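You operate a simulated robot arm through the tools that you are given. There is no shell and no other tool.

The job below is to be done with a simulated two-armed robot. You get a single attempt, and the scene is never put back.

Task
Take the wheel wiper and put it on top of the sample panel on the rivet worktop. Then take the pale mallet and leave it on the profile worktop. Then take the foam filler and leave it on the profile worktop. Then take the core sample with the smallest size on its label from the pad worktop and put it on the pad shelf. Then take the gauge pad and put it on the rack ledge. Then take the 40 mm spacer block from the rack top and put it on the service mat. Do these in the order given. Set down upright: foam filler.

It is judged by the outcome, as a careful person would: the job done as asked, and still so three seconds after it is handed in. It fails if anything else is knocked over, pushed out of place, dropped, spilled or broken.

Robot
Two 6-joint arms with two-finger parallel grippers on one trunk, on a base that moves. Base frame: it is fixed to the floor where the robot stands at the start and does not move with it; the origin is under the middle of the robot, x ahead of it, y to its left, z up. Readings come in mm, rad, newtons and seconds.
The left shoulder is at the start at [80, 216, 1545], the right one opposite. With the tool pointing down near the work surface each hand reaches from about 100 to 720 mm from the robot's upright axis, wherever it stands, measured 20 degrees to its own side. Places, roughly: core sample [7250, 1500, 1000]; foam filler (10x5x6 cm) [-2400, 100, 800]; gauge pad (7x5x4 cm) [6400, 2300, 900]; pad shelf [7000, 1800, 200]; pale mallet (22x6x9 cm) [-2900, 500, 800]; profile worktop [-900, -2700, 800]; rack ledge (106x15 cm) [8420, 400, 1220]; sample panel [-4250, 1750, 750]; service mat (24x18 cm) [8760, -2680, 860]; spacer block [8750, 750, 750]; wheel wiper (8x6x5 cm) [-2600, 300, 800]. Payload 3.43 kg a hand.
Tool frame (each hand has its own): the origin (TCP) lies between the finger pads and is the grasp point; the fingertips stand 30 mm ahead of it; z points along the fingers, y is the line along which they close. The gripper opens to 94 mm. The fingers are 28 mm wide and 10 mm thick; the gripper's body (50 by 96 mm) begins 55 mm behind the TCP.
Orientation is that of the tool frame in the base frame, as a unit quaternion [x, y, z, w]. With the fingers straight down and closing along the base's y, the tool's x points along the base's -x, its y along +y and its z along -z.

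Tools
- The arms move only by the tool apply_moves. It takes "left_plan", "right_plan" or both (then of equal length, played together; a hand with none holds still); each is a list of rows, each a list of 7 numbers: the shift along the tool's x, y, z in mm, then the turn, a rotation vector about the tool's x, y, z in rad, then the opening, from 0 (shut) to 1 (fully open). In form: [[dx, dy, dz, wx, wy, wz, hand], ...]. A call has 1 to 20 rows; each row shifts and turns the commanded pose from where the row before left it, along the tool's axes as they then stand. A row lasts 0.2 s, in which the tool goes at most 50 mm and 0.15 rad; a call with a longer step from one row to the next is refused whole, and so is a gripper value outside its range. A pose out of reach is approached as far as the arm can. The call stops where the force on the tool passes 40 N (or 10 N more than at its start, if that is more) or the arm is blocked; 0.2 s more then pass. Each finger travels about 72 mm/s and halts on what it meets, pressing with about 34 N; the grip force reading is that of the motor and also rises with nothing between the fingers. The clock runs only during rows and for 0.2 s after the last one: add rows that do not move to give the fingers time. The reply holds the time, the measured pose of the TCP, the force on the tool along the base axes, the opening and the grip force, in the units named above and with some noise, with the torque about the TCP (base axes, N m) and any sound that the robot's microphone picked up.
- Cameras (640 x 400 px; columns grow to the right, rows downward): "scene" is now at [114.7, 5.9, 1716.1]; the picture's right is [0.08, -1.00, 0.00], its down [-0.71, -0.06, -0.70] and it looks along [0.70, 0.05, -0.72] (base axes); focal length 248 px, centre (320, 200). "left" rides on the left gripper at [76, -14, -102] in its tool frame; the picture's right is [0.18, 0.98, 0.00], its down [-0.75, 0.14, -0.64] and it looks along [-0.63, 0.12, 0.77] (tool axes); focal length 243 px, centre (320, 200). "right" rides on the right gripper at [76, 14, -102] in its tool frame; the picture's right is [-0.18, 0.98, 0.00], its down [-0.75, -0.14, -0.64] and it looks along [-0.63, -0.12, 0.77] (tool axes); focal length 243 px, centre (320, 200). There is no depth. A picture from a camera that has moved, and an enlarged one, comes with that camera's place and axes in the base frame and with its lens. The place of the scene camera against the robot may be out by one fixed shift of up to 18 mm in any direction.
- camera(camera): a new picture of that camera. No time passes.
- raise_lower(by): slides the trunk up (or, below 0, down) by that many mm; the arms and the scene camera ride with it, the base frame stays. It gives what a move gives, with no picture.
- steer(legs): drives the robot by 1 to 6 legs, each [ahead, left, turn to the left] in mm, mm and rad, along the robot's own axes; the way and the turn of a leg run together, so that a leg with both is an arc; at most 1500 mm and 3.142 rad a leg. The arms and the cameras ride along, it lands a little off, and it stops where it bumps. It gives what a move gives.
- head_to(pan, tilt): turns the head with the scene camera to pan (to the left, within 1.501 rad either way) and tilt (down, from -0.506 to 1.204), counted from straight ahead of the robot. It gives what a move gives.
- close_up(camera, box): a new picture of the part [left, top, right, bottom] of that camera's present view, enlarged. No time passes.
- close_job(): hands the job in; it is judged then, once.

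Nothing tells you exact positions but the pictures and the camera data. Unless the task says otherwise, let go and move clear before handing in.

The tools are called after "Request:" as name(argument=value, ...) on one line, values as JSON. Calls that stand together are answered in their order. apply_moves: Moves the arms, as the interface text tells. Its arguments: {"type":"object","properties":{"left_plan":{"type":"array"},"right_plan":{"type":"array"}},"required":[]} The other tools are called the same way: raise_lower (by) moves the trunk up or down; steer (legs) drives the base; head_to (pan, tilt) turns the head that bears the scene camera; camera (camera) takes a picture; close_up (camera, box) takes an enlarged picture of a part of a camera's view; close_job () hands the job in.

At the start:

```text
time: 0.0
left_tool_pos: [593.7, 192.8, 1028.5]
left_orientation: [0.0, 1.0, -0.001, 0.0]
left_force: [0.1, 0.2, 0.6]
left_torque: [-0.01, 0.02, -0.02]
left_grip_width: 94.0
left_finger_force: 0.0
right_tool_pos: [525.2, -184.3, 1004.6]
right_orientation: [0.0, 1.0, 0.0, 0.0]
right_force: [0.0, -0.5, 0.3]
right_torque: [-0.01, -0.02, -0.02]
right_grip_width: 93.9
right_finger_force: 0.1
trunk travel left (down, up): [-775.0, 65.0]
robot x, y, heading: [0.5, -0.8, 0.002]
head pan, tilt (commanded): [0.077, 0.798]
```

scene: 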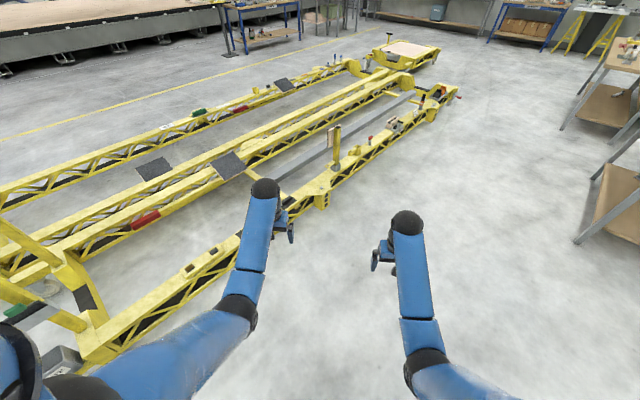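
right: 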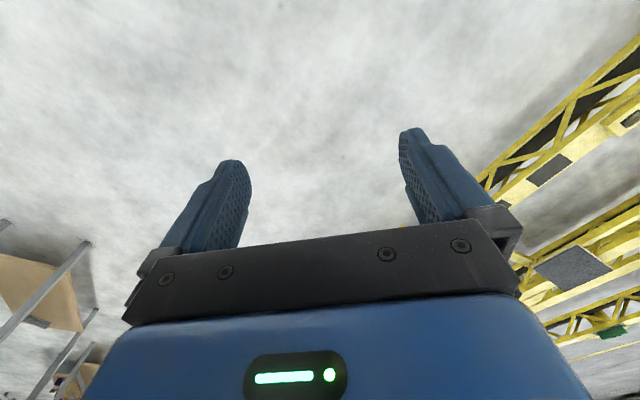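
left: 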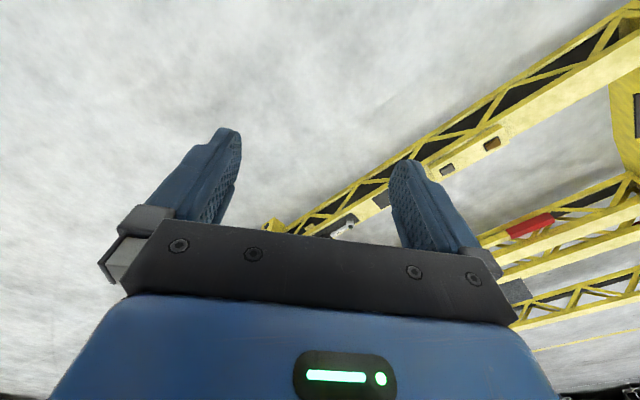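

I see a workshop floor with a yellow frame jig ahead and to the left of me, and benches to the right; the first items are behind me around x = -2600. I'll look around before moving.

Request:
head_to(pan=1.5, tilt=0.4)

Request:
camera(camera="scene")

Request:
head_to(pan=-1.5, tilt=0.4)

Request:
camera(camera="scene")

Request:
head_to(pan=0, tilt=0.2)

Request:
camera(camera="scene")

```text
time: 1.6
left_tool_pos: [593.9, 192.9, 1030.3]
left_orientation: [0.0, 1.0, -0.001, 0.0]
left_force: [-0.1, -0.1, -0.3]
left_torque: [0.03, -0.01, 0.05]
left_grip_width: 93.9
left_finger_force: 0.0
right_tool_pos: [525.1, -184.9, 1004.4]
right_orientation: [0.0, 1.0, 0.0, 0.0]
right_force: [-0.2, -0.7, 0.9]
right_torque: [0.03, 0.01, -0.01]
right_grip_width: 94.0
right_finger_force: 0.1
trunk travel left (down, up): [-775.0, 65.0]
robot x, y, heading: [-0.8, -0.2, 0.0]
head pan, tilt (commanded): [1.499, 0.4]
```

```text
taken
camera scene: at [40.9, 92.0, 1751.0], right [1.0, -0.07, 0.0], down [-0.03, -0.39, -0.92], along [0.07, 0.92, -0.39], focal length 248 px, centre (320, 200)
```

scene: 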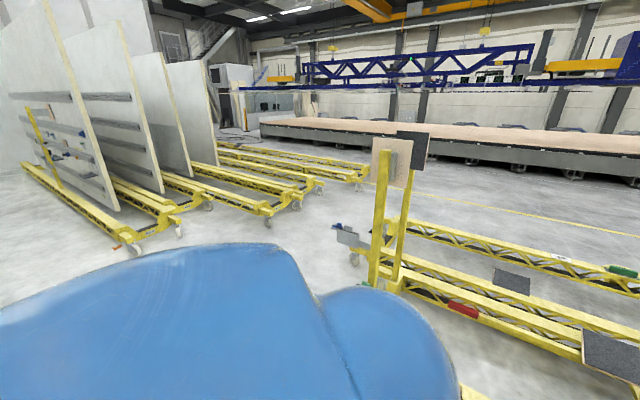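

```text
time: 4.2
left_tool_pos: [593.5, 192.6, 1030.5]
left_orientation: [0.0, 1.0, 0.0, 0.0]
left_force: [-0.4, 0.4, 0.0]
left_torque: [-0.01, 0.01, -0.04]
left_grip_width: 93.7
left_finger_force: 0.1
right_tool_pos: [525.8, -183.9, 1005.1]
right_orientation: [0.0, 1.0, 0.001, 0.0]
right_force: [0.3, -0.2, 0.6]
right_torque: [-0.02, 0.01, 0.0]
right_grip_width: 94.1
right_finger_force: 0.1
trunk travel left (down, up): [-775.0, 65.0]
robot x, y, heading: [2.1, -0.5, -0.001]
head pan, tilt (commanded): [-1.499, 0.4]
```

```text
taken
camera scene: at [40.9, -92.8, 1751.0], right [-1.0, -0.07, 0.0], down [-0.03, 0.39, -0.92], along [0.07, -0.92, -0.39], focal length 248 px, centre (320, 200)
```

scene: 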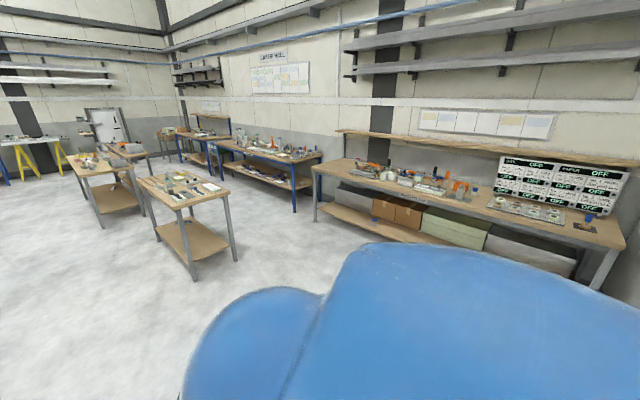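

```text
time: 5.8
left_tool_pos: [592.8, 193.4, 1029.9]
left_orientation: [0.0, 1.0, 0.0, 0.001]
left_force: [-0.1, 0.7, 0.5]
left_torque: [-0.02, -0.02, 0.02]
left_grip_width: 94.1
left_finger_force: 0.0
right_tool_pos: [525.6, -183.6, 1004.6]
right_orientation: [0.0, 1.0, 0.0, 0.0]
right_force: [0.0, 0.4, 0.2]
right_torque: [0.01, -0.02, 0.02]
right_grip_width: 94.0
right_finger_force: 0.2
trunk travel left (down, up): [-775.0, 65.0]
robot x, y, heading: [1.8, 3.2, -0.001]
head pan, tilt (commanded): [0.0, 0.201]
```

```text
taken
camera scene: at [127.5, -0.4, 1769.6], right [0.0, -1.0, 0.0], down [-0.2, 0.0, -0.98], along [0.98, 0.0, -0.2], focal length 248 px, centre (320, 200)
```

scene: 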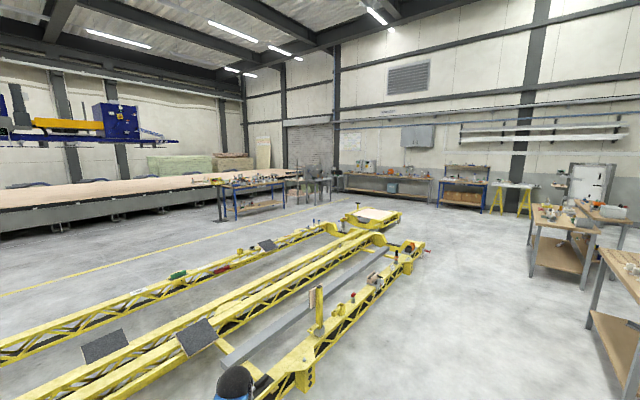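

The rear is hidden by my own shoulders, and the floor around me looks clear within the arm radius. I'll turn in place toward the first items at x = -2600 and look again.

Request:
steer(legs=[[0, 0, -1.571]])

Request:
head_to(pan=0, tilt=0.3)

Request:
camera(camera="scene")

Request:
head_to(pan=-1.0, tilt=0.4)

Request:
camera(camera="scene")

```text
time: 10.0
left_tool_pos: [182.6, -597.9, 1030.4]
left_orientation: [0.713, 0.701, -0.001, 0.0]
left_force: [-0.3, 0.5, -0.3]
left_torque: [-0.01, -0.04, 0.01]
left_grip_width: 94.0
left_finger_force: 0.0
right_tool_pos: [-192.4, -523.0, 1004.5]
right_orientation: [0.714, 0.701, 0.0, -0.001]
right_force: [-0.5, 0.7, 0.5]
right_torque: [0.01, -0.02, 0.03]
right_grip_width: 94.1
right_finger_force: 0.1
trunk travel left (down, up): [-775.0, 65.0]
robot x, y, heading: [-0.0, -0.7, -1.587]
head pan, tilt (commanded): [0.0, 0.201]
```

```text
time: 10.7
left_tool_pos: [182.2, -596.8, 1028.0]
left_orientation: [0.713, 0.701, 0.0, 0.0]
left_force: [-0.2, 0.2, 0.1]
left_torque: [-0.02, -0.02, 0.01]
left_grip_width: 94.1
left_finger_force: 0.1
right_tool_pos: [-192.9, -522.1, 1004.8]
right_orientation: [0.713, 0.701, 0.0, 0.001]
right_force: [0.3, -0.1, 0.2]
right_torque: [-0.03, 0.01, 0.01]
right_grip_width: 94.0
right_finger_force: 0.0
trunk travel left (down, up): [-775.0, 65.0]
robot x, y, heading: [-0.6, -1.1, -1.593]
head pan, tilt (commanded): [0.0, 0.3]
```

```text
taken
camera scene: at [1.8, -124.3, 1760.3], right [-1.0, 0.02, 0.0], down [0.01, 0.3, -0.96], along [-0.02, -0.96, -0.3], focal length 248 px, centre (320, 200)
```

scene: 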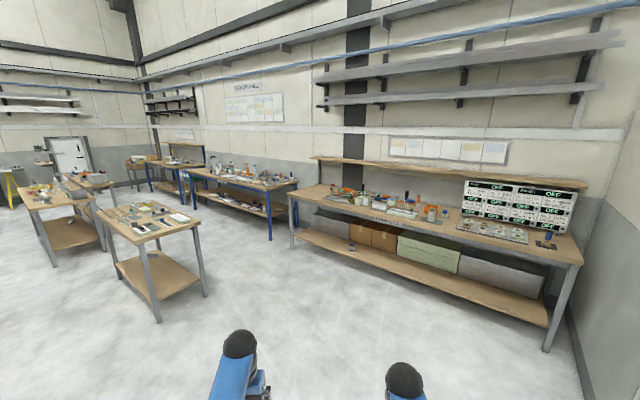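

```text
time: 11.9
left_tool_pos: [183.0, -597.5, 1029.6]
left_orientation: [0.714, 0.701, 0.0, 0.0]
left_force: [0.5, 0.9, 0.2]
left_torque: [0.0, 0.01, -0.01]
left_grip_width: 93.7
left_finger_force: 0.1
right_tool_pos: [-191.5, -523.0, 1004.2]
right_orientation: [0.714, 0.701, 0.0, 0.0]
right_force: [-0.3, 0.7, -0.5]
right_torque: [-0.01, 0.02, 0.02]
right_grip_width: 94.2
right_finger_force: 0.1
trunk travel left (down, up): [-775.0, 65.0]
robot x, y, heading: [-3.0, -1.0, -1.592]
head pan, tilt (commanded): [-1.0, 0.4]
```

```text
taken
camera scene: at [-75.5, -79.6, 1751.0], right [-0.53, 0.85, 0.0], down [0.33, 0.2, -0.92], along [-0.78, -0.48, -0.39], focal length 248 px, centre (320, 200)
```

scene: 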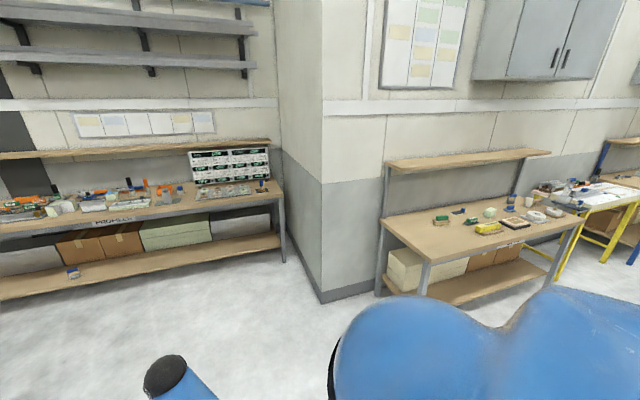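

The profile worktop is the long bench at y ≈ -2700, and a second bench at x ≈ -2600 carries the first items. I'll turn to face -x and look closer at that bench.

Request:
steer(legs=[[0, 0, -1.55]])

Request:
head_to(pan=0, tilt=0.35)

Request:
camera(camera="scene")

Request:
close_up(camera="scene", box=[150, 120, 450, 300])

```text
time: 16.1
left_tool_pos: [-591.7, -199.2, 1030.4]
left_orientation: [1.0, 0.005, 0.0, 0.001]
left_force: [-0.1, 0.1, -0.4]
left_torque: [0.02, -0.02, 0.02]
left_grip_width: 94.0
left_finger_force: 0.0
right_tool_pos: [-526.6, 178.6, 1004.2]
right_orientation: [1.0, 0.006, 0.0, 0.0]
right_force: [-0.1, 0.2, -0.6]
right_torque: [-0.01, -0.02, 0.02]
right_grip_width: 93.8
right_finger_force: 0.1
trunk travel left (down, up): [-775.0, 65.0]
robot x, y, heading: [-1.5, 2.4, -3.132]
head pan, tilt (commanded): [-1.0, 0.4]
```

```text
time: 17.4
left_tool_pos: [-591.4, -200.2, 1030.3]
left_orientation: [1.0, 0.007, 0.0, 0.0]
left_force: [0.7, 0.0, 1.4]
left_torque: [0.0, 0.0, 0.02]
left_grip_width: 93.9
left_finger_force: 0.1
right_tool_pos: [-527.1, 178.5, 1004.5]
right_orientation: [1.0, 0.006, 0.001, 0.0]
right_force: [0.5, -0.9, -0.1]
right_torque: [0.05, 0.01, -0.01]
right_grip_width: 93.8
right_finger_force: 0.0
trunk travel left (down, up): [-775.0, 65.0]
robot x, y, heading: [-1.7, 0.3, -3.133]
head pan, tilt (commanded): [0.0, 0.351]
```

```text
taken
camera scene: at [-119.7, -1.8, 1755.6], right [-0.01, 1.0, 0.0], down [0.34, 0.0, -0.94], along [-0.94, -0.01, -0.34], focal length 248 px, centre (320, 200)
```

scene: 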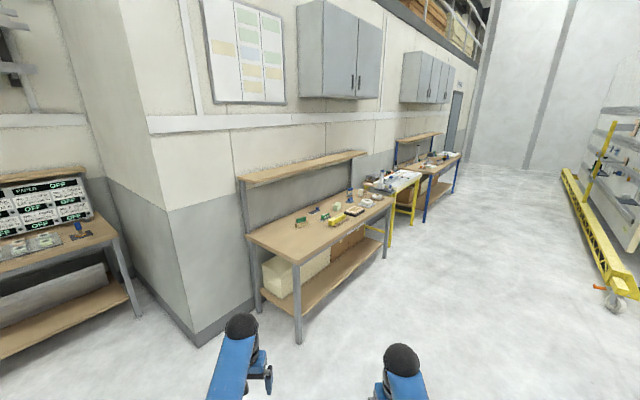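

```text
2.13 times, centred on (300, 210) of scene
camera zoom: at [-119.7, -1.8, 1755.6], right [-0.01, 1.0, 0.0], down [0.34, 0.0, -0.94], along [-0.94, -0.01, -0.34], focal length 530 px, centre (363, 179)
```

zoom: 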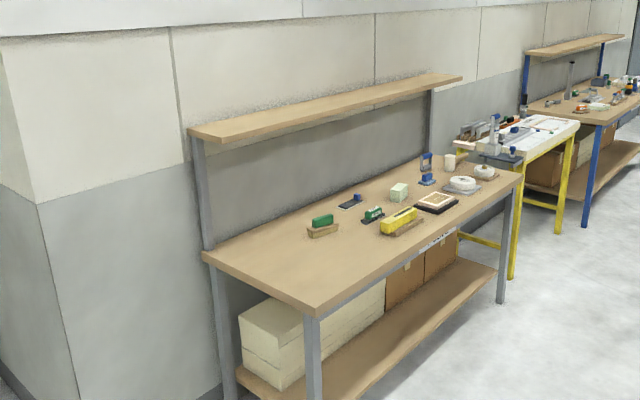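

I can see a diagonal bench (front edge roughly from (-1530,-180) to (-3020,910)) with small items on it, and the rivet bench beyond with blue legs. I'll drive into the aisle in front of it and face it.

Request:
steer(legs=[[750, -500, 0], [750, -500, 0], [0, 0, 0.93]])

Request:
head_to(pan=0, tilt=0.5)

Request:
camera(camera="scene")

Request:
head_to(pan=-0.7, tilt=0.4)

Request:
camera(camera="scene")

```text
time: 28.8
left_tool_pos: [-1687.1, 377.6, 1030.1]
left_orientation: [0.887, 0.462, 0.0, 0.0]
left_force: [0.4, 0.6, -0.6]
left_torque: [-0.01, 0.01, -0.01]
left_grip_width: 93.9
left_finger_force: 0.0
right_tool_pos: [-1955.4, 651.0, 1004.0]
right_orientation: [0.888, 0.461, 0.0, -0.001]
right_force: [-0.2, 0.2, -0.1]
right_torque: [0.02, -0.05, 0.01]
right_grip_width: 93.8
right_finger_force: 0.0
trunk travel left (down, up): [-775.0, 65.0]
robot x, y, heading: [-1503.5, 974.0, -2.182]
head pan, tilt (commanded): [0.0, 0.351]
```

```text
time: 29.5
left_tool_pos: [-1686.4, 377.7, 1030.6]
left_orientation: [0.887, 0.462, 0.0, 0.001]
left_force: [-0.7, -0.9, -0.8]
left_torque: [0.03, 0.02, -0.03]
left_grip_width: 94.3
left_finger_force: 0.1
right_tool_pos: [-1956.2, 649.2, 1004.8]
right_orientation: [0.887, 0.461, 0.0, 0.0]
right_force: [-0.7, -0.1, 0.7]
right_torque: [0.01, 0.01, 0.05]
right_grip_width: 94.3
right_finger_force: 0.0
trunk travel left (down, up): [-775.0, 65.0]
robot x, y, heading: [-1506.1, 977.4, -2.183]
head pan, tilt (commanded): [0.0, 0.499]
```

```text
taken
camera scene: at [-1570.1, 874.9, 1741.9], right [-0.82, 0.57, 0.0], down [0.27, 0.39, -0.88], along [-0.5, -0.72, -0.48], focal length 248 px, centre (320, 200)
```

scene: 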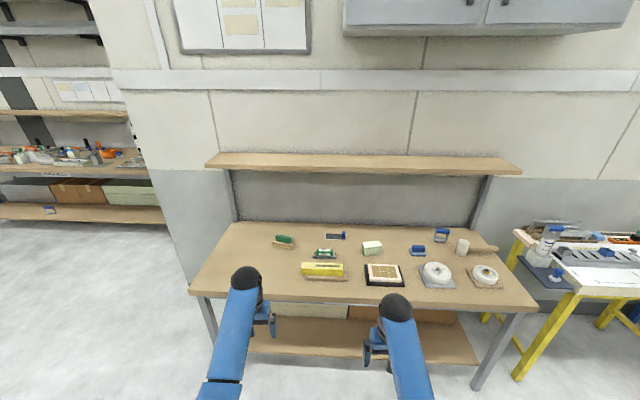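

```text
time: 30.6
left_tool_pos: [-1687.6, 377.0, 1030.1]
left_orientation: [0.887, 0.461, 0.0, 0.001]
left_force: [-0.2, 0.3, -0.3]
left_torque: [0.0, 0.02, 0.0]
left_grip_width: 94.1
left_finger_force: 0.1
right_tool_pos: [-1955.5, 650.6, 1004.2]
right_orientation: [0.887, 0.461, 0.0, -0.001]
right_force: [0.5, -0.5, 0.1]
right_torque: [-0.01, 0.0, -0.04]
right_grip_width: 94.0
right_finger_force: 0.1
trunk travel left (down, up): [-775.0, 65.0]
robot x, y, heading: [-1502.3, 972.2, -2.184]
head pan, tilt (commanded): [-0.7, 0.4]
```

```text
taken
camera scene: at [-1607.3, 925.6, 1751.0], right [-0.26, 0.97, 0.0], down [0.38, 0.1, -0.92], along [-0.89, -0.24, -0.39], focal length 248 px, centre (320, 200)
```

scene: 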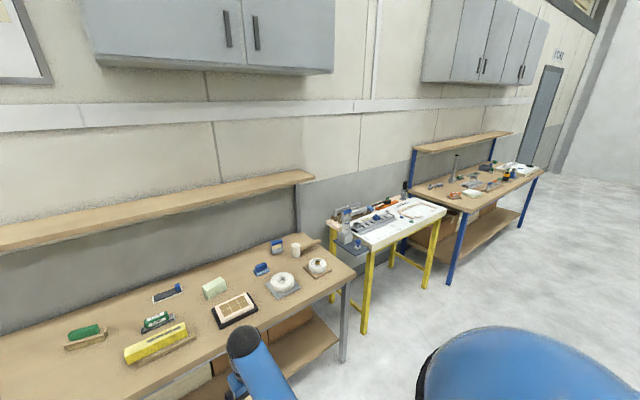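

The bench surface is in view with about ten items. I'll enlarge it to identify the wheel wiper, mallet and foam filler.

Request:
head_to(pan=0, tilt=0.5)

Request:
close_up(camera="scene", box=[260, 215, 400, 302])

Request:
close_up(camera="scene", box=[370, 215, 510, 302])

Request:
close_up(camera="scene", box=[500, 210, 640, 297])

```text
time: 31.7
left_tool_pos: [-1686.1, 377.2, 1029.1]
left_orientation: [0.887, 0.462, 0.001, -0.001]
left_force: [0.0, -0.4, 0.3]
left_torque: [-0.01, -0.02, -0.04]
left_grip_width: 93.8
left_finger_force: 0.0
right_tool_pos: [-1956.9, 650.5, 1004.5]
right_orientation: [0.888, 0.461, 0.0, 0.001]
right_force: [0.5, 0.2, 0.5]
right_torque: [0.02, -0.01, -0.01]
right_grip_width: 94.2
right_finger_force: 0.0
trunk travel left (down, up): [-775.0, 65.0]
robot x, y, heading: [-1506.7, 972.2, -2.182]
head pan, tilt (commanded): [0.0, 0.499]
```

```text
4.57 times, centred on (330, 258) of scene
camera zoom: at [-1569.9, 874.9, 1741.9], right [-0.82, 0.57, 0.0], down [0.28, 0.39, -0.88], along [-0.5, -0.72, -0.48], focal length 1135 px, centre (274, -67)
```

zoom: 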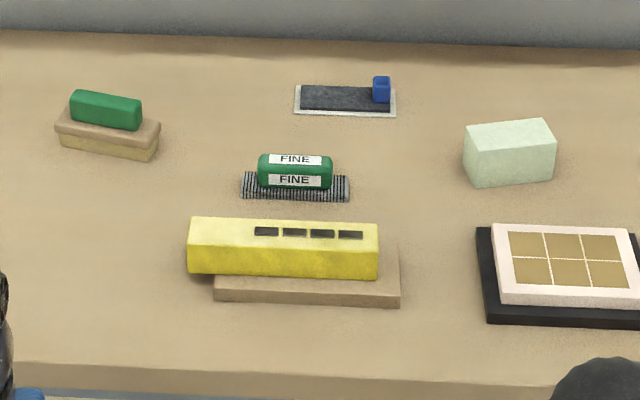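

```text
4.57 times, centred on (440, 258) of scene
camera zoom: at [-1569.9, 874.9, 1741.9], right [-0.82, 0.57, 0.0], down [0.28, 0.39, -0.88], along [-0.5, -0.72, -0.48], focal length 1135 px, centre (-229, -67)
```

zoom: 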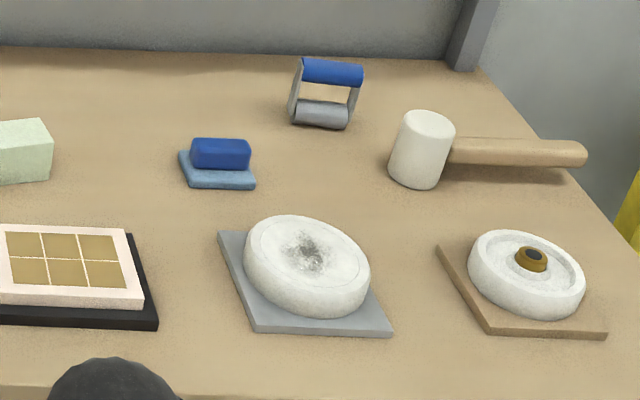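

```text
4.57 times, centred on (570, 254) of scene
camera zoom: at [-1569.9, 874.9, 1741.9], right [-0.82, 0.57, 0.0], down [0.28, 0.39, -0.88], along [-0.5, -0.72, -0.48], focal length 1135 px, centre (-823, -45)
```

zoom: 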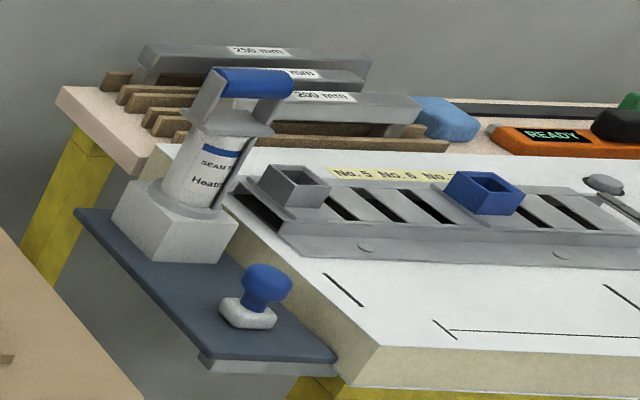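

Identified: the wheel wiper is the blue handle on a light-blue pad near (-2640, 300), the foam filler is the pale green block near (-2440, 140), and the pale mallet is near (-2850, 440) with its handle to the right. I'll look down to judge my base size before closing in.

Request:
head_to(pan=0, tilt=1.2)

Request:
camera(camera="scene")

Request:
camera(camera="right")

Request:
camera(camera="left")

```text
time: 32.7
left_tool_pos: [-1688.0, 377.6, 1030.8]
left_orientation: [0.887, 0.462, 0.0, 0.0]
left_force: [-0.6, -0.2, -0.5]
left_torque: [-0.02, -0.01, -0.02]
left_grip_width: 94.0
left_finger_force: 0.1
right_tool_pos: [-1956.3, 650.7, 1003.8]
right_orientation: [0.887, 0.461, 0.0, -0.001]
right_force: [0.0, -1.0, 0.8]
right_torque: [0.0, -0.02, 0.01]
right_grip_width: 94.0
right_finger_force: 0.1
trunk travel left (down, up): [-775.0, 65.0]
robot x, y, heading: [-1500.2, 976.0, -2.184]
head pan, tilt (commanded): [0.0, 1.201]
```

```text
taken
camera scene: at [-1549.7, 903.7, 1688.2], right [-0.82, 0.57, 0.0], down [0.54, 0.76, -0.36], along [-0.21, -0.3, -0.93], focal length 248 px, centre (320, 200)
```

scene: 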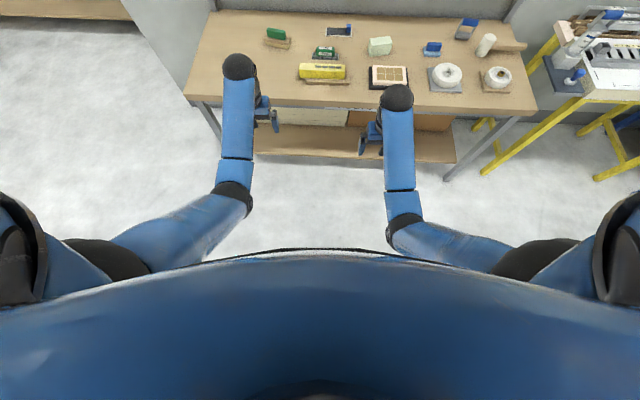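

```text
taken
camera right: at [-1901.6, 702.8, 1106.2], right [0.7, -0.72, 0.0], down [-0.55, -0.54, 0.64], along [-0.46, -0.45, -0.77], focal length 243 px, centre (320, 200)
```

right: 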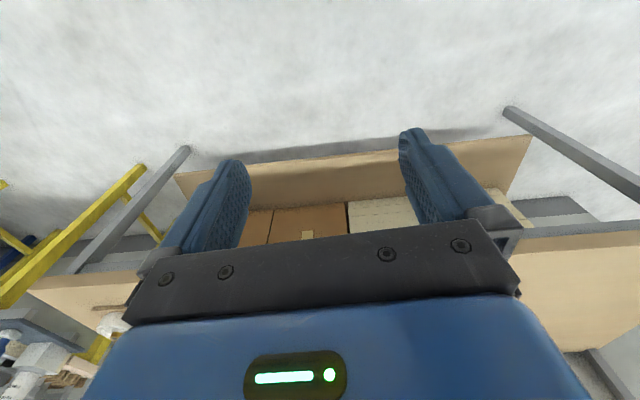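

```text
taken
camera left: at [-1654.7, 447.3, 1131.3], right [0.91, -0.41, 0.0], down [-0.32, -0.7, 0.64], along [-0.27, -0.58, -0.77], focal length 243 px, centre (320, 200)
```

left: 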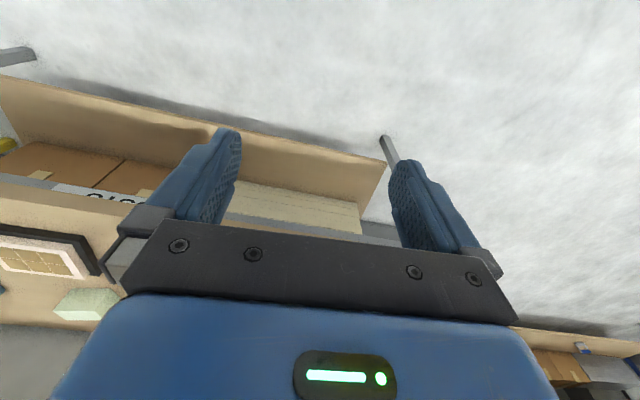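

The bench front edge is about 910 mm ahead of my axis and I'm about 0.06 rad off square. I'll square up, shift right so the wiper sits to my right-hand side, and move part of the way in.

Request:
steer(legs=[[0, 0, -0.06], [0, -235, 0], [380, 0, 0]])

Request:
head_to(pan=0, tilt=0.9)

Request:
camera(camera="scene")

```text
time: 36.9
left_tool_pos: [-2139.1, 240.6, 1031.1]
left_orientation: [0.901, 0.434, -0.001, 0.001]
left_force: [-0.4, -0.2, 0.4]
left_torque: [-0.01, 0.0, 0.03]
left_grip_width: 93.9
left_finger_force: 0.1
right_tool_pos: [-2390.0, 526.7, 1005.4]
right_orientation: [0.901, 0.434, -0.001, 0.001]
right_force: [0.5, 0.4, -0.4]
right_torque: [-0.02, 0.04, 0.01]
right_grip_width: 93.7
right_finger_force: 0.1
trunk travel left (down, up): [-775.0, 65.0]
robot x, y, heading: [-1919.3, 822.7, -2.243]
head pan, tilt (commanded): [0.0, 1.201]
```

```text
time: 37.7
left_tool_pos: [-2139.9, 239.0, 1029.8]
left_orientation: [0.9, 0.435, 0.0, 0.0]
left_force: [-0.6, 0.3, 0.7]
left_torque: [-0.01, 0.01, 0.01]
left_grip_width: 94.0
left_finger_force: 0.0
right_tool_pos: [-2391.6, 527.0, 1004.4]
right_orientation: [0.901, 0.435, 0.001, 0.0]
right_force: [0.6, -0.2, -0.7]
right_torque: [0.0, 0.02, -0.03]
right_grip_width: 94.0
right_finger_force: 0.0
trunk travel left (down, up): [-775.0, 65.0]
robot x, y, heading: [-1920.0, 823.3, -2.244]
head pan, tilt (commanded): [0.0, 0.901]
```

```text
taken
camera scene: at [-1983.4, 740.2, 1707.9], right [-0.78, 0.62, 0.0], down [0.49, 0.61, -0.62], along [-0.39, -0.49, -0.78], focal length 248 px, centre (320, 200)
```

scene: 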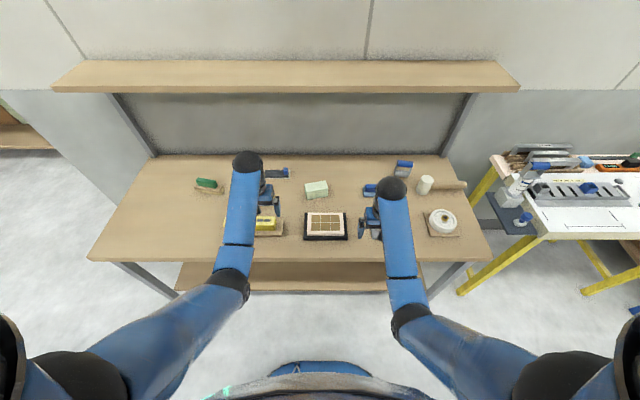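

My base front looks about 240–260 mm ahead of my axis, so I can come to about 340 mm from the bench edge. I'll drive in 190 mm and use the right wrist camera to locate the wiper.

Request:
steer(legs=[[190, 0, 0]])

Request:
camera(camera="right")

Request:
camera(camera="scene")

Request:
close_up(camera="scene", box=[280, 140, 480, 265])

```text
time: 39.3
left_tool_pos: [-2254.0, 91.6, 1032.6]
left_orientation: [0.9, 0.436, -0.001, 0.001]
left_force: [0.7, 1.0, -0.2]
left_torque: [-0.03, -0.01, -0.03]
left_grip_width: 93.8
left_finger_force: 0.1
right_tool_pos: [-2508.5, 380.7, 1005.7]
right_orientation: [0.901, 0.435, -0.002, 0.001]
right_force: [0.3, 0.1, 0.3]
right_torque: [-0.01, 0.02, -0.01]
right_grip_width: 93.8
right_finger_force: 0.0
trunk travel left (down, up): [-775.0, 65.0]
robot x, y, heading: [-2039.4, 673.3, -2.241]
head pan, tilt (commanded): [0.0, 0.901]
```

```text
taken
camera right: at [-2449.9, 429.8, 1107.7], right [0.66, -0.76, 0.0], down [-0.58, -0.5, 0.64], along [-0.49, -0.42, -0.76], focal length 243 px, centre (320, 200)
```

right: 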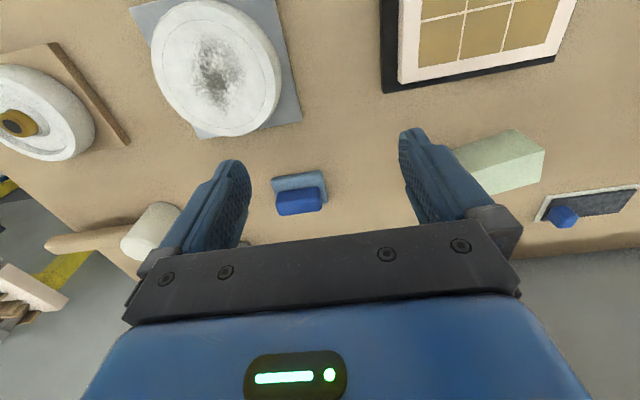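

```text
taken
camera scene: at [-2097.9, 596.0, 1708.5], right [-0.78, 0.62, 0.0], down [0.49, 0.61, -0.62], along [-0.39, -0.49, -0.78], focal length 248 px, centre (320, 200)
```

scene: 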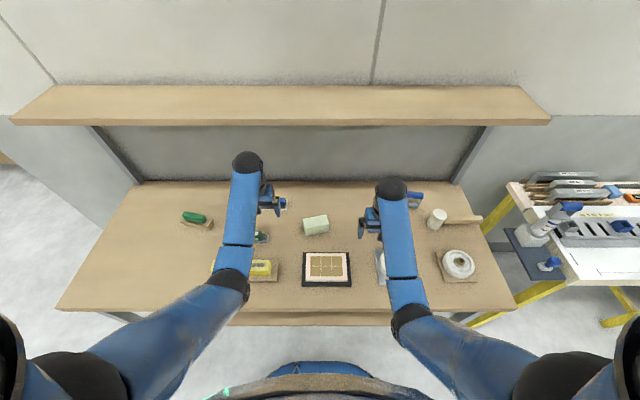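

```text
3.20 times, centred on (380, 202) of scene
camera zoom: at [-2097.9, 596.0, 1708.5], right [-0.78, 0.62, 0.0], down [0.49, 0.61, -0.62], along [-0.39, -0.49, -0.78], focal length 795 px, centre (128, 192)
```

zoom: 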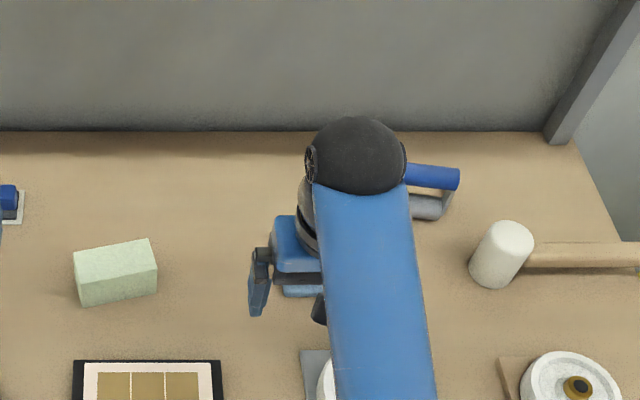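

The wiper shows clearly in the right wrist view, at about (-2636, 303) and squared with the bench. I'll enlarge it to see the handle proportions.

Request:
close_up(camera="right", box=[250, 150, 350, 230])

```text
5.00 times, centred on (300, 190) of right
camera zoom: at [-2449.9, 429.8, 1107.7], right [0.66, -0.76, 0.0], down [-0.58, -0.5, 0.64], along [-0.49, -0.42, -0.76], focal length 1213 px, centre (420, 250)
```

zoom: 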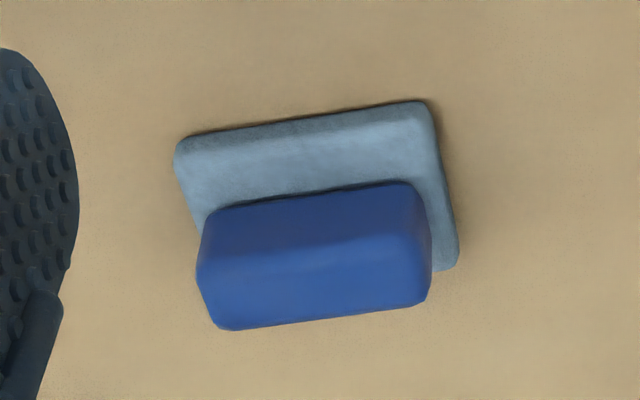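

The wiper handle is about 65 mm long across my gripper's closing direction, so no wrist turn is needed. It's near the edge of reach (about 705 mm), so I'll edge forward 30 mm and then bring the right hand over it.

Request:
steer(legs=[[30, 0, 0]])

```text
time: 40.1
left_tool_pos: [-2272.1, 70.7, 1033.7]
left_orientation: [0.9, 0.435, -0.003, 0.001]
left_force: [1.3, 0.3, -0.1]
left_torque: [-0.03, 0.0, -0.02]
left_grip_width: 94.0
left_finger_force: 0.1
right_tool_pos: [-2524.8, 359.6, 1007.6]
right_orientation: [0.9, 0.435, -0.002, 0.002]
right_force: [0.3, 0.6, 0.9]
right_torque: [-0.04, -0.01, -0.01]
right_grip_width: 93.7
right_finger_force: 0.0
trunk travel left (down, up): [-775.0, 65.0]
robot x, y, heading: [-2059.3, 652.1, -2.24]
head pan, tilt (commanded): [0.0, 0.901]
```

Request:
apply_moves(right_plan=[[-29.2, -13.6, 0, 0, 0, 0, 1], [-29.2, -13.6, 10, 0, 0, 0, 1], [-29.2, -13.6, 20, 0, 0, 0, 1], [-29, -13.6, 25, 0, 0, 0, 1], [0, 0, 22, 0, 0, 0, 1], [0, 0, 0, 0, 0, 0, 1]])

Request:
camera(camera="right")

```text
time: 41.5
left_tool_pos: [-2274.4, 68.4, 1030.5]
left_orientation: [0.901, 0.435, 0.0, 0.0]
left_force: [-1.4, 0.2, -0.5]
left_torque: [-0.05, -0.02, 0.03]
left_grip_width: 94.1
left_finger_force: 0.0
right_tool_pos: [-2643.4, 297.9, 928.5]
right_orientation: [0.9, 0.435, 0.0, 0.001]
right_force: [0.4, 0.7, -0.2]
right_torque: [-0.01, 0.0, 0.03]
right_grip_width: 94.1
right_finger_force: 0.2
trunk travel left (down, up): [-775.0, 65.0]
robot x, y, heading: [-2058.8, 650.5, -2.245]
head pan, tilt (commanded): [0.0, 0.901]
```

```text
taken
camera right: at [-2585.3, 347.0, 1030.2], right [0.66, -0.75, 0.0], down [-0.58, -0.5, 0.64], along [-0.49, -0.42, -0.77], focal length 243 px, centre (320, 200)
```

right: 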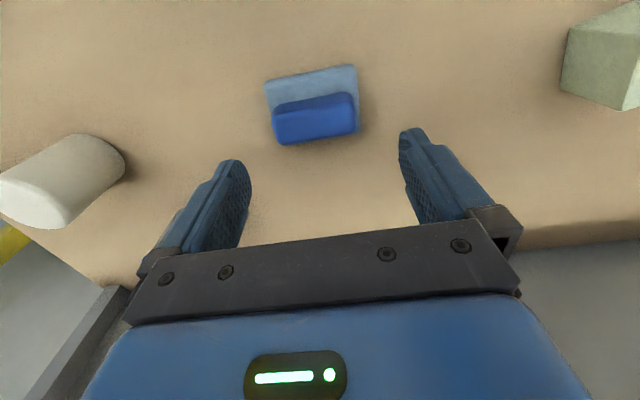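

The wiper is almost directly beneath the fingers. I'll enlarge the view to fine-tune before descending.

Request:
close_up(camera="right", box=[240, 50, 400, 150])

```text
4.00 times, centred on (320, 100) of right
camera zoom: at [-2585.3, 347.0, 1030.2], right [0.66, -0.75, 0.0], down [-0.58, -0.5, 0.64], along [-0.49, -0.42, -0.77], focal length 970 px, centre (320, 600)
```

zoom: 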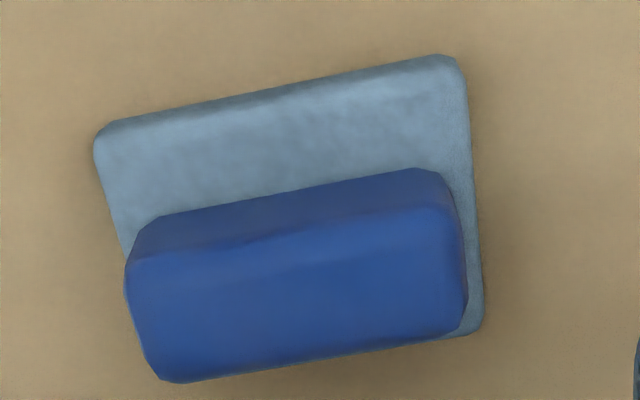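

Request:
apply_moves(right_plan=[[0, -3.5, 20, 0, 0, 0, 1], [0, 0, 20, 0, 0, 0, 1], [0, 0, 20, 0, 0, 0, 1], [0, 0, 18, 0, 0, 0, 1], [0, 0, 0, 0, 0, 0, 1]])

Request:
camera(camera="right")

```text
time: 42.7
left_tool_pos: [-2275.3, 67.4, 1030.6]
left_orientation: [0.9, 0.435, 0.0, 0.001]
left_force: [-0.1, 0.0, 0.3]
left_torque: [0.01, 0.01, -0.04]
left_grip_width: 93.7
left_finger_force: 0.1
right_tool_pos: [-2646.0, 299.4, 848.5]
right_orientation: [0.901, 0.434, 0.0, 0.0]
right_force: [-0.1, 0.8, 0.1]
right_torque: [0.02, 0.02, -0.02]
right_grip_width: 94.0
right_finger_force: 0.1
trunk travel left (down, up): [-775.0, 65.0]
robot x, y, heading: [-2054.9, 652.4, -2.236]
head pan, tilt (commanded): [0.0, 0.901]
```

```text
taken
camera right: at [-2587.9, 349.2, 950.6], right [0.66, -0.76, 0.0], down [-0.58, -0.5, 0.64], along [-0.48, -0.42, -0.77], focal length 243 px, centre (320, 200)
```

right: 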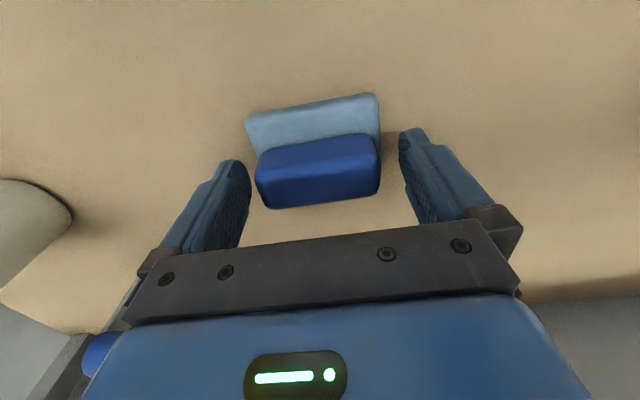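

Request:
apply_moves(right_plan=[[0, 0, 3, 0, 0, 0, 1], [0, 0, 0, 0, 0, 0, 0.6], [0, 0, 0, 0, 0, 0, 0.3], [0, 0, 0, 0, 0, 0, 0.3], [0, 0, 0, 0, 0, 0, 0.3]])

Request:
camera(camera="right")

```text
time: 43.9
left_tool_pos: [-2275.0, 67.0, 1029.8]
left_orientation: [0.9, 0.435, 0.0, 0.0]
left_force: [-0.1, 0.2, 0.4]
left_torque: [0.0, 0.01, 0.03]
left_grip_width: 94.0
left_finger_force: 0.0
right_tool_pos: [-2646.5, 300.1, 846.4]
right_orientation: [0.9, 0.435, 0.0, -0.001]
right_force: [0.6, 0.2, 1.3]
right_torque: [-0.05, 0.07, -0.04]
right_grip_width: 71.6
right_finger_force: 33.8
trunk travel left (down, up): [-775.0, 65.0]
robot x, y, heading: [-2059.3, 649.0, -2.243]
head pan, tilt (commanded): [0.0, 0.901]
```

```text
taken
camera right: at [-2587.0, 349.8, 948.5], right [0.66, -0.76, 0.0], down [-0.58, -0.5, 0.64], along [-0.48, -0.42, -0.77], focal length 243 px, centre (320, 200)
```

right: 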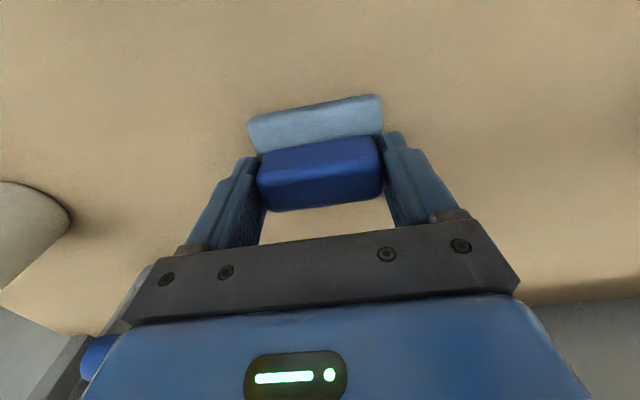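

The wiper handle is gripped at 71.6 mm with 34 N. I'll lift it.

Request:
apply_moves(right_plan=[[0, 0, -10, 0, 0, 0, 0.3], [0, 0, -20, 0, 0, 0, 0.3], [0, 0, -30, 0, 0, 0, 0.3], [0, 0, -30, 0, 0, 0, 0.3], [0, 0, -30, 0, 0, 0, 0.3], [0, 0, -30, 0, 0, 0, 0.3], [0, 0, 0, 0, 0, 0, 0.3]])

Request:
camera(camera="right")

```text
time: 45.5
left_tool_pos: [-2274.2, 65.9, 1028.8]
left_orientation: [0.901, 0.435, 0.001, 0.0]
left_force: [0.7, 0.0, -0.1]
left_torque: [0.03, -0.04, 0.03]
left_grip_width: 93.9
left_finger_force: 0.0
right_tool_pos: [-2645.7, 298.3, 995.8]
right_orientation: [0.901, 0.435, 0.001, 0.0]
right_force: [0.0, 0.5, -0.3]
right_torque: [-0.02, 0.01, 0.02]
right_grip_width: 71.6
right_finger_force: 33.8
trunk travel left (down, up): [-775.0, 65.0]
robot x, y, heading: [-2062.4, 649.8, -2.24]
head pan, tilt (commanded): [0.0, 0.901]
```

```text
taken
camera right: at [-2587.7, 348.4, 1097.7], right [0.66, -0.76, 0.0], down [-0.58, -0.5, 0.64], along [-0.48, -0.42, -0.77], focal length 243 px, centre (320, 200)
```

right: 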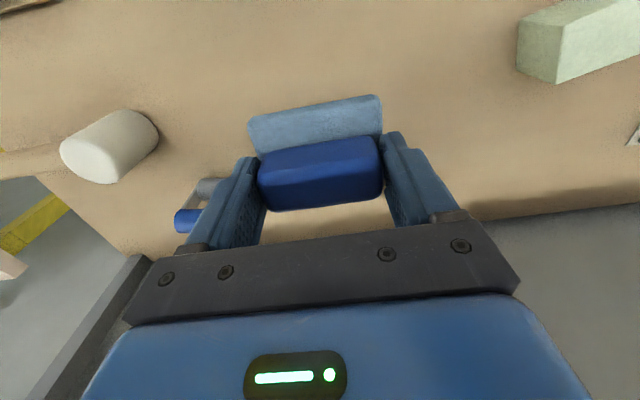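

The wiper is held securely. I'll retract the hand over the aisle side, back away from the bench, and look toward the rivet bench to my right.

Request:
apply_moves(right_plan=[[30, 0, -10, 0, 0, 0, 0.3], [35, 0, -10, 0, 0, 0, 0.3], [35, 0, -10, 0, 0, 0, 0.3], [35, 0, 0, 0, 0, 0, 0.3], [30, 10, 0, 0, 0, 0, 0.3], [0, 0, 0, 0, 0, 0, 0.3]])

Request:
steer(legs=[[-430, 0, 0]])

Request:
head_to(pan=-0.8, tilt=0.4)

Request:
camera(camera="scene")

```text
time: 46.9
left_tool_pos: [-2275.4, 67.1, 1029.9]
left_orientation: [0.9, 0.436, -0.001, 0.0]
left_force: [-0.7, 0.4, -0.5]
left_torque: [0.0, -0.02, -0.02]
left_grip_width: 93.7
left_finger_force: 0.1
right_tool_pos: [-2543.6, 411.2, 992.2]
right_orientation: [0.901, 0.435, -0.001, 0.001]
right_force: [0.4, 0.8, -1.2]
right_torque: [0.0, 0.02, -0.01]
right_grip_width: 71.8
right_finger_force: 34.4
right hand out of reach, approached as far as the arm can: row 3, 4, 5
trunk travel left (down, up): [-775.0, 65.0]
robot x, y, heading: [-2058.7, 655.8, -2.24]
head pan, tilt (commanded): [0.0, 0.901]
```

```text
time: 49.5
left_tool_pos: [-2006.8, 402.5, 1028.0]
left_orientation: [0.899, 0.437, 0.001, 0.0]
left_force: [0.1, -0.7, 0.3]
left_torque: [0.01, -0.05, -0.03]
left_grip_width: 94.2
left_finger_force: 0.1
right_tool_pos: [-2277.5, 748.3, 990.6]
right_orientation: [0.9, 0.436, 0.001, 0.0]
right_force: [0.6, 0.0, -0.4]
right_torque: [-0.02, -0.04, 0.0]
right_grip_width: 71.7
right_finger_force: 34.1
trunk travel left (down, up): [-775.0, 65.0]
robot x, y, heading: [-1791.7, 993.4, -2.242]
head pan, tilt (commanded): [0.0, 0.901]
```

```text
time: 50.7
left_tool_pos: [-2006.3, 404.0, 1029.8]
left_orientation: [0.899, 0.438, 0.0, 0.0]
left_force: [-0.7, -0.5, 0.1]
left_torque: [0.02, 0.02, 0.01]
left_grip_width: 93.9
left_finger_force: 0.0
right_tool_pos: [-2276.2, 749.1, 991.9]
right_orientation: [0.9, 0.436, 0.0, 0.001]
right_force: [0.2, 0.1, 0.2]
right_torque: [-0.02, 0.02, 0.0]
right_grip_width: 71.5
right_finger_force: 34.4
trunk travel left (down, up): [-775.0, 65.0]
robot x, y, heading: [-1793.1, 987.4, -2.243]
head pan, tilt (commanded): [-0.799, 0.4]
```

```text
taken
camera scene: at [-1897.9, 955.9, 1750.9], right [-0.11, 0.99, 0.0], down [0.39, 0.04, -0.92], along [-0.92, -0.1, -0.39], focal length 248 px, centre (320, 200)
```

scene: 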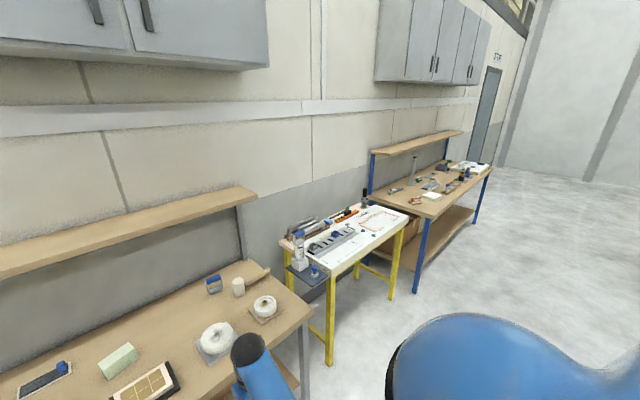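

The aisle to the right is clear. I'll strafe right along it to face the rivet bench.

Request:
steer(legs=[[0, -1450, 0]])

Request:
head_to(pan=-0.4, tilt=0.5)

Request:
camera(camera="scene")

```text
time: 57.9
left_tool_pos: [-3154.3, 1304.0, 1029.7]
left_orientation: [0.899, 0.439, 0.0, 0.0]
left_force: [-0.2, -0.5, 0.2]
left_torque: [0.0, -0.02, -0.01]
left_grip_width: 93.9
left_finger_force: 0.0
right_tool_pos: [-3425.2, 1647.4, 991.6]
right_orientation: [0.899, 0.439, -0.001, 0.0]
right_force: [0.3, 0.2, -1.1]
right_torque: [-0.04, 0.0, -0.02]
right_grip_width: 71.5
right_finger_force: 33.8
trunk travel left (down, up): [-775.0, 65.0]
robot x, y, heading: [-2942.1, 1894.9, -2.228]
head pan, tilt (commanded): [-0.799, 0.4]
```

```text
time: 58.8
left_tool_pos: [-3154.8, 1304.6, 1029.9]
left_orientation: [0.899, 0.439, -0.001, 0.0]
left_force: [-1.0, -0.1, 0.1]
left_torque: [0.0, -0.03, -0.02]
left_grip_width: 93.8
left_finger_force: 0.0
right_tool_pos: [-3425.7, 1647.8, 992.1]
right_orientation: [0.898, 0.439, 0.0, 0.0]
right_force: [-0.3, -0.3, 0.1]
right_torque: [0.0, 0.04, 0.01]
right_grip_width: 71.7
right_finger_force: 34.2
trunk travel left (down, up): [-775.0, 65.0]
robot x, y, heading: [-2941.2, 1891.9, -2.228]
head pan, tilt (commanded): [-0.4, 0.499]
```

```text
taken
camera scene: at [-3037.0, 1822.7, 1741.9], right [-0.49, 0.87, 0.0], down [0.42, 0.23, -0.88], along [-0.77, -0.43, -0.48], focal length 248 px, centre (320, 200)
```

scene: 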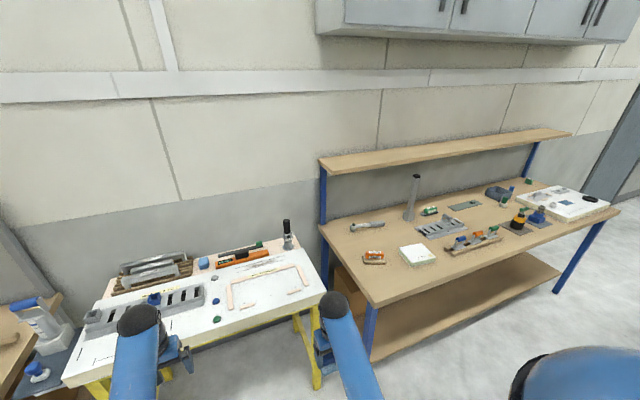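

Request:
close_up(camera="scene", box=[320, 160, 480, 260])

Request:
close_up(camera="scene", box=[460, 160, 620, 260])

```text
4.00 times, centred on (400, 210) of scene
camera zoom: at [-3037.0, 1822.7, 1741.9], right [-0.49, 0.87, 0.0], down [0.42, 0.23, -0.88], along [-0.77, -0.43, -0.48], focal length 993 px, centre (0, 160)
```

zoom: 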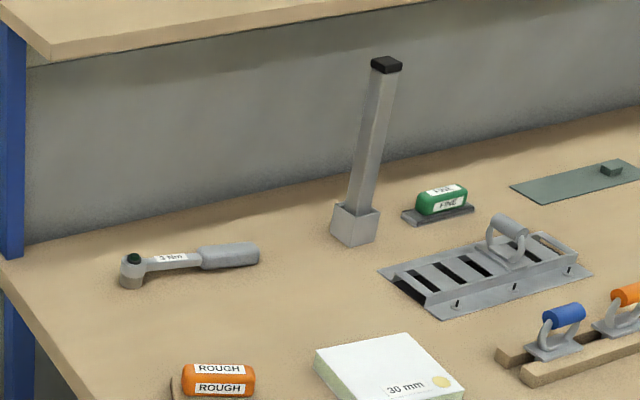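

```text
4.00 times, centred on (540, 210) of scene
camera zoom: at [-3037.0, 1822.7, 1741.9], right [-0.49, 0.87, 0.0], down [0.42, 0.23, -0.88], along [-0.77, -0.43, -0.48], focal length 993 px, centre (-560, 160)
```

zoom: 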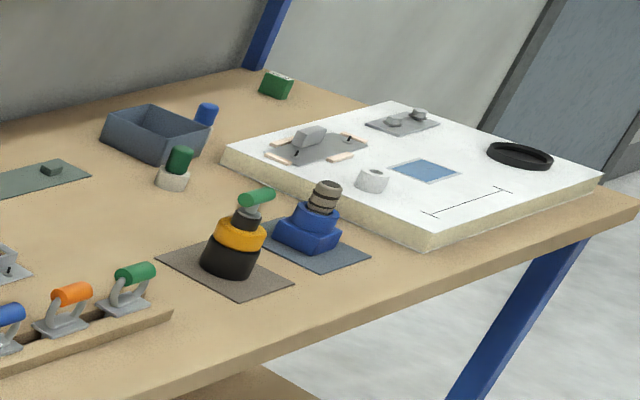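

The sample panel is the pale white-topped block labelled "30 mm" near (-4280, 1770), about 195 mm behind the rivet bench's front edge. I'll strafe right to put it in front of my right hand and re-measure from there.

Request:
steer(legs=[[0, -740, 0], [0, 0, -0.012], [120, 0, 0]])

Request:
head_to(pan=-0.3, tilt=0.8)

Request:
camera(camera="scene")

Request:
camera(camera="right")

```text
time: 64.0
left_tool_pos: [-3820.3, 1671.7, 1032.0]
left_orientation: [0.9, 0.435, -0.002, 0.002]
left_force: [-0.3, 0.1, 0.6]
left_torque: [-0.01, 0.03, 0.01]
left_grip_width: 94.3
left_finger_force: 0.1
right_tool_pos: [-4089.4, 2017.3, 993.2]
right_orientation: [0.9, 0.435, -0.002, 0.001]
right_force: [0.8, 0.1, -0.8]
right_torque: [0.0, 0.01, -0.01]
right_grip_width: 71.8
right_finger_force: 34.5
trunk travel left (down, up): [-775.0, 65.0]
robot x, y, heading: [-3607.0, 2255.2, -2.24]
head pan, tilt (commanded): [-0.4, 0.499]
```

```text
time: 64.8
left_tool_pos: [-3822.9, 1668.0, 1030.5]
left_orientation: [0.9, 0.436, 0.001, 0.0]
left_force: [-0.4, -0.7, 0.1]
left_torque: [0.02, -0.01, 0.0]
left_grip_width: 94.0
left_finger_force: 0.1
right_tool_pos: [-4090.8, 2014.3, 991.2]
right_orientation: [0.9, 0.436, -0.001, 0.0]
right_force: [-0.9, -0.2, -0.8]
right_torque: [-0.01, 0.01, -0.01]
right_grip_width: 71.6
right_finger_force: 34.0
trunk travel left (down, up): [-775.0, 65.0]
robot x, y, heading: [-3604.3, 2251.9, -2.239]
head pan, tilt (commanded): [-0.3, 0.799]
```

```text
taken
camera scene: at [-3688.3, 2183.3, 1715.8], right [-0.57, 0.82, 0.0], down [0.59, 0.41, -0.7], along [-0.57, -0.39, -0.72], focal length 248 px, centre (320, 200)
```

scene: 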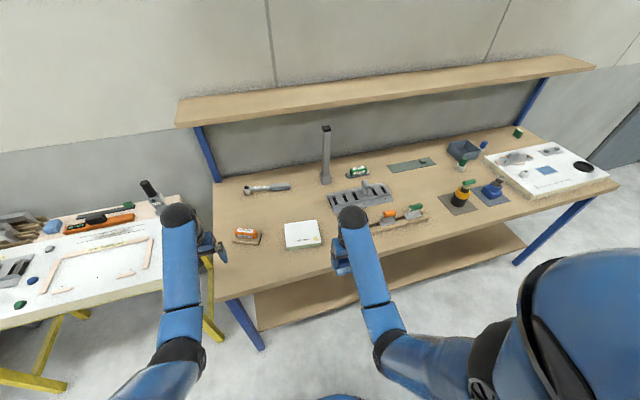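

```text
taken
camera right: at [-4033.9, 2063.1, 1092.9], right [0.66, -0.75, 0.0], down [-0.58, -0.5, 0.64], along [-0.48, -0.42, -0.77], focal length 243 px, centre (320, 200)
```

right: 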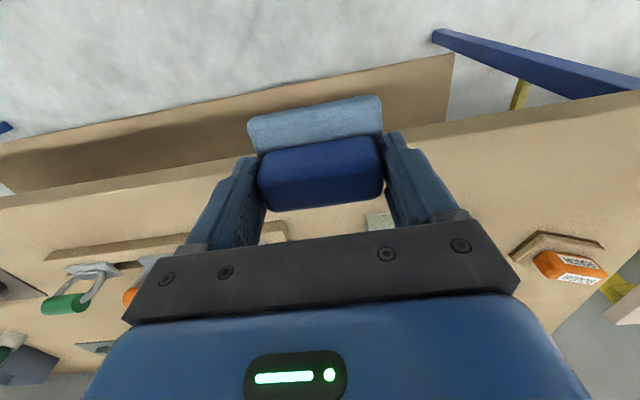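

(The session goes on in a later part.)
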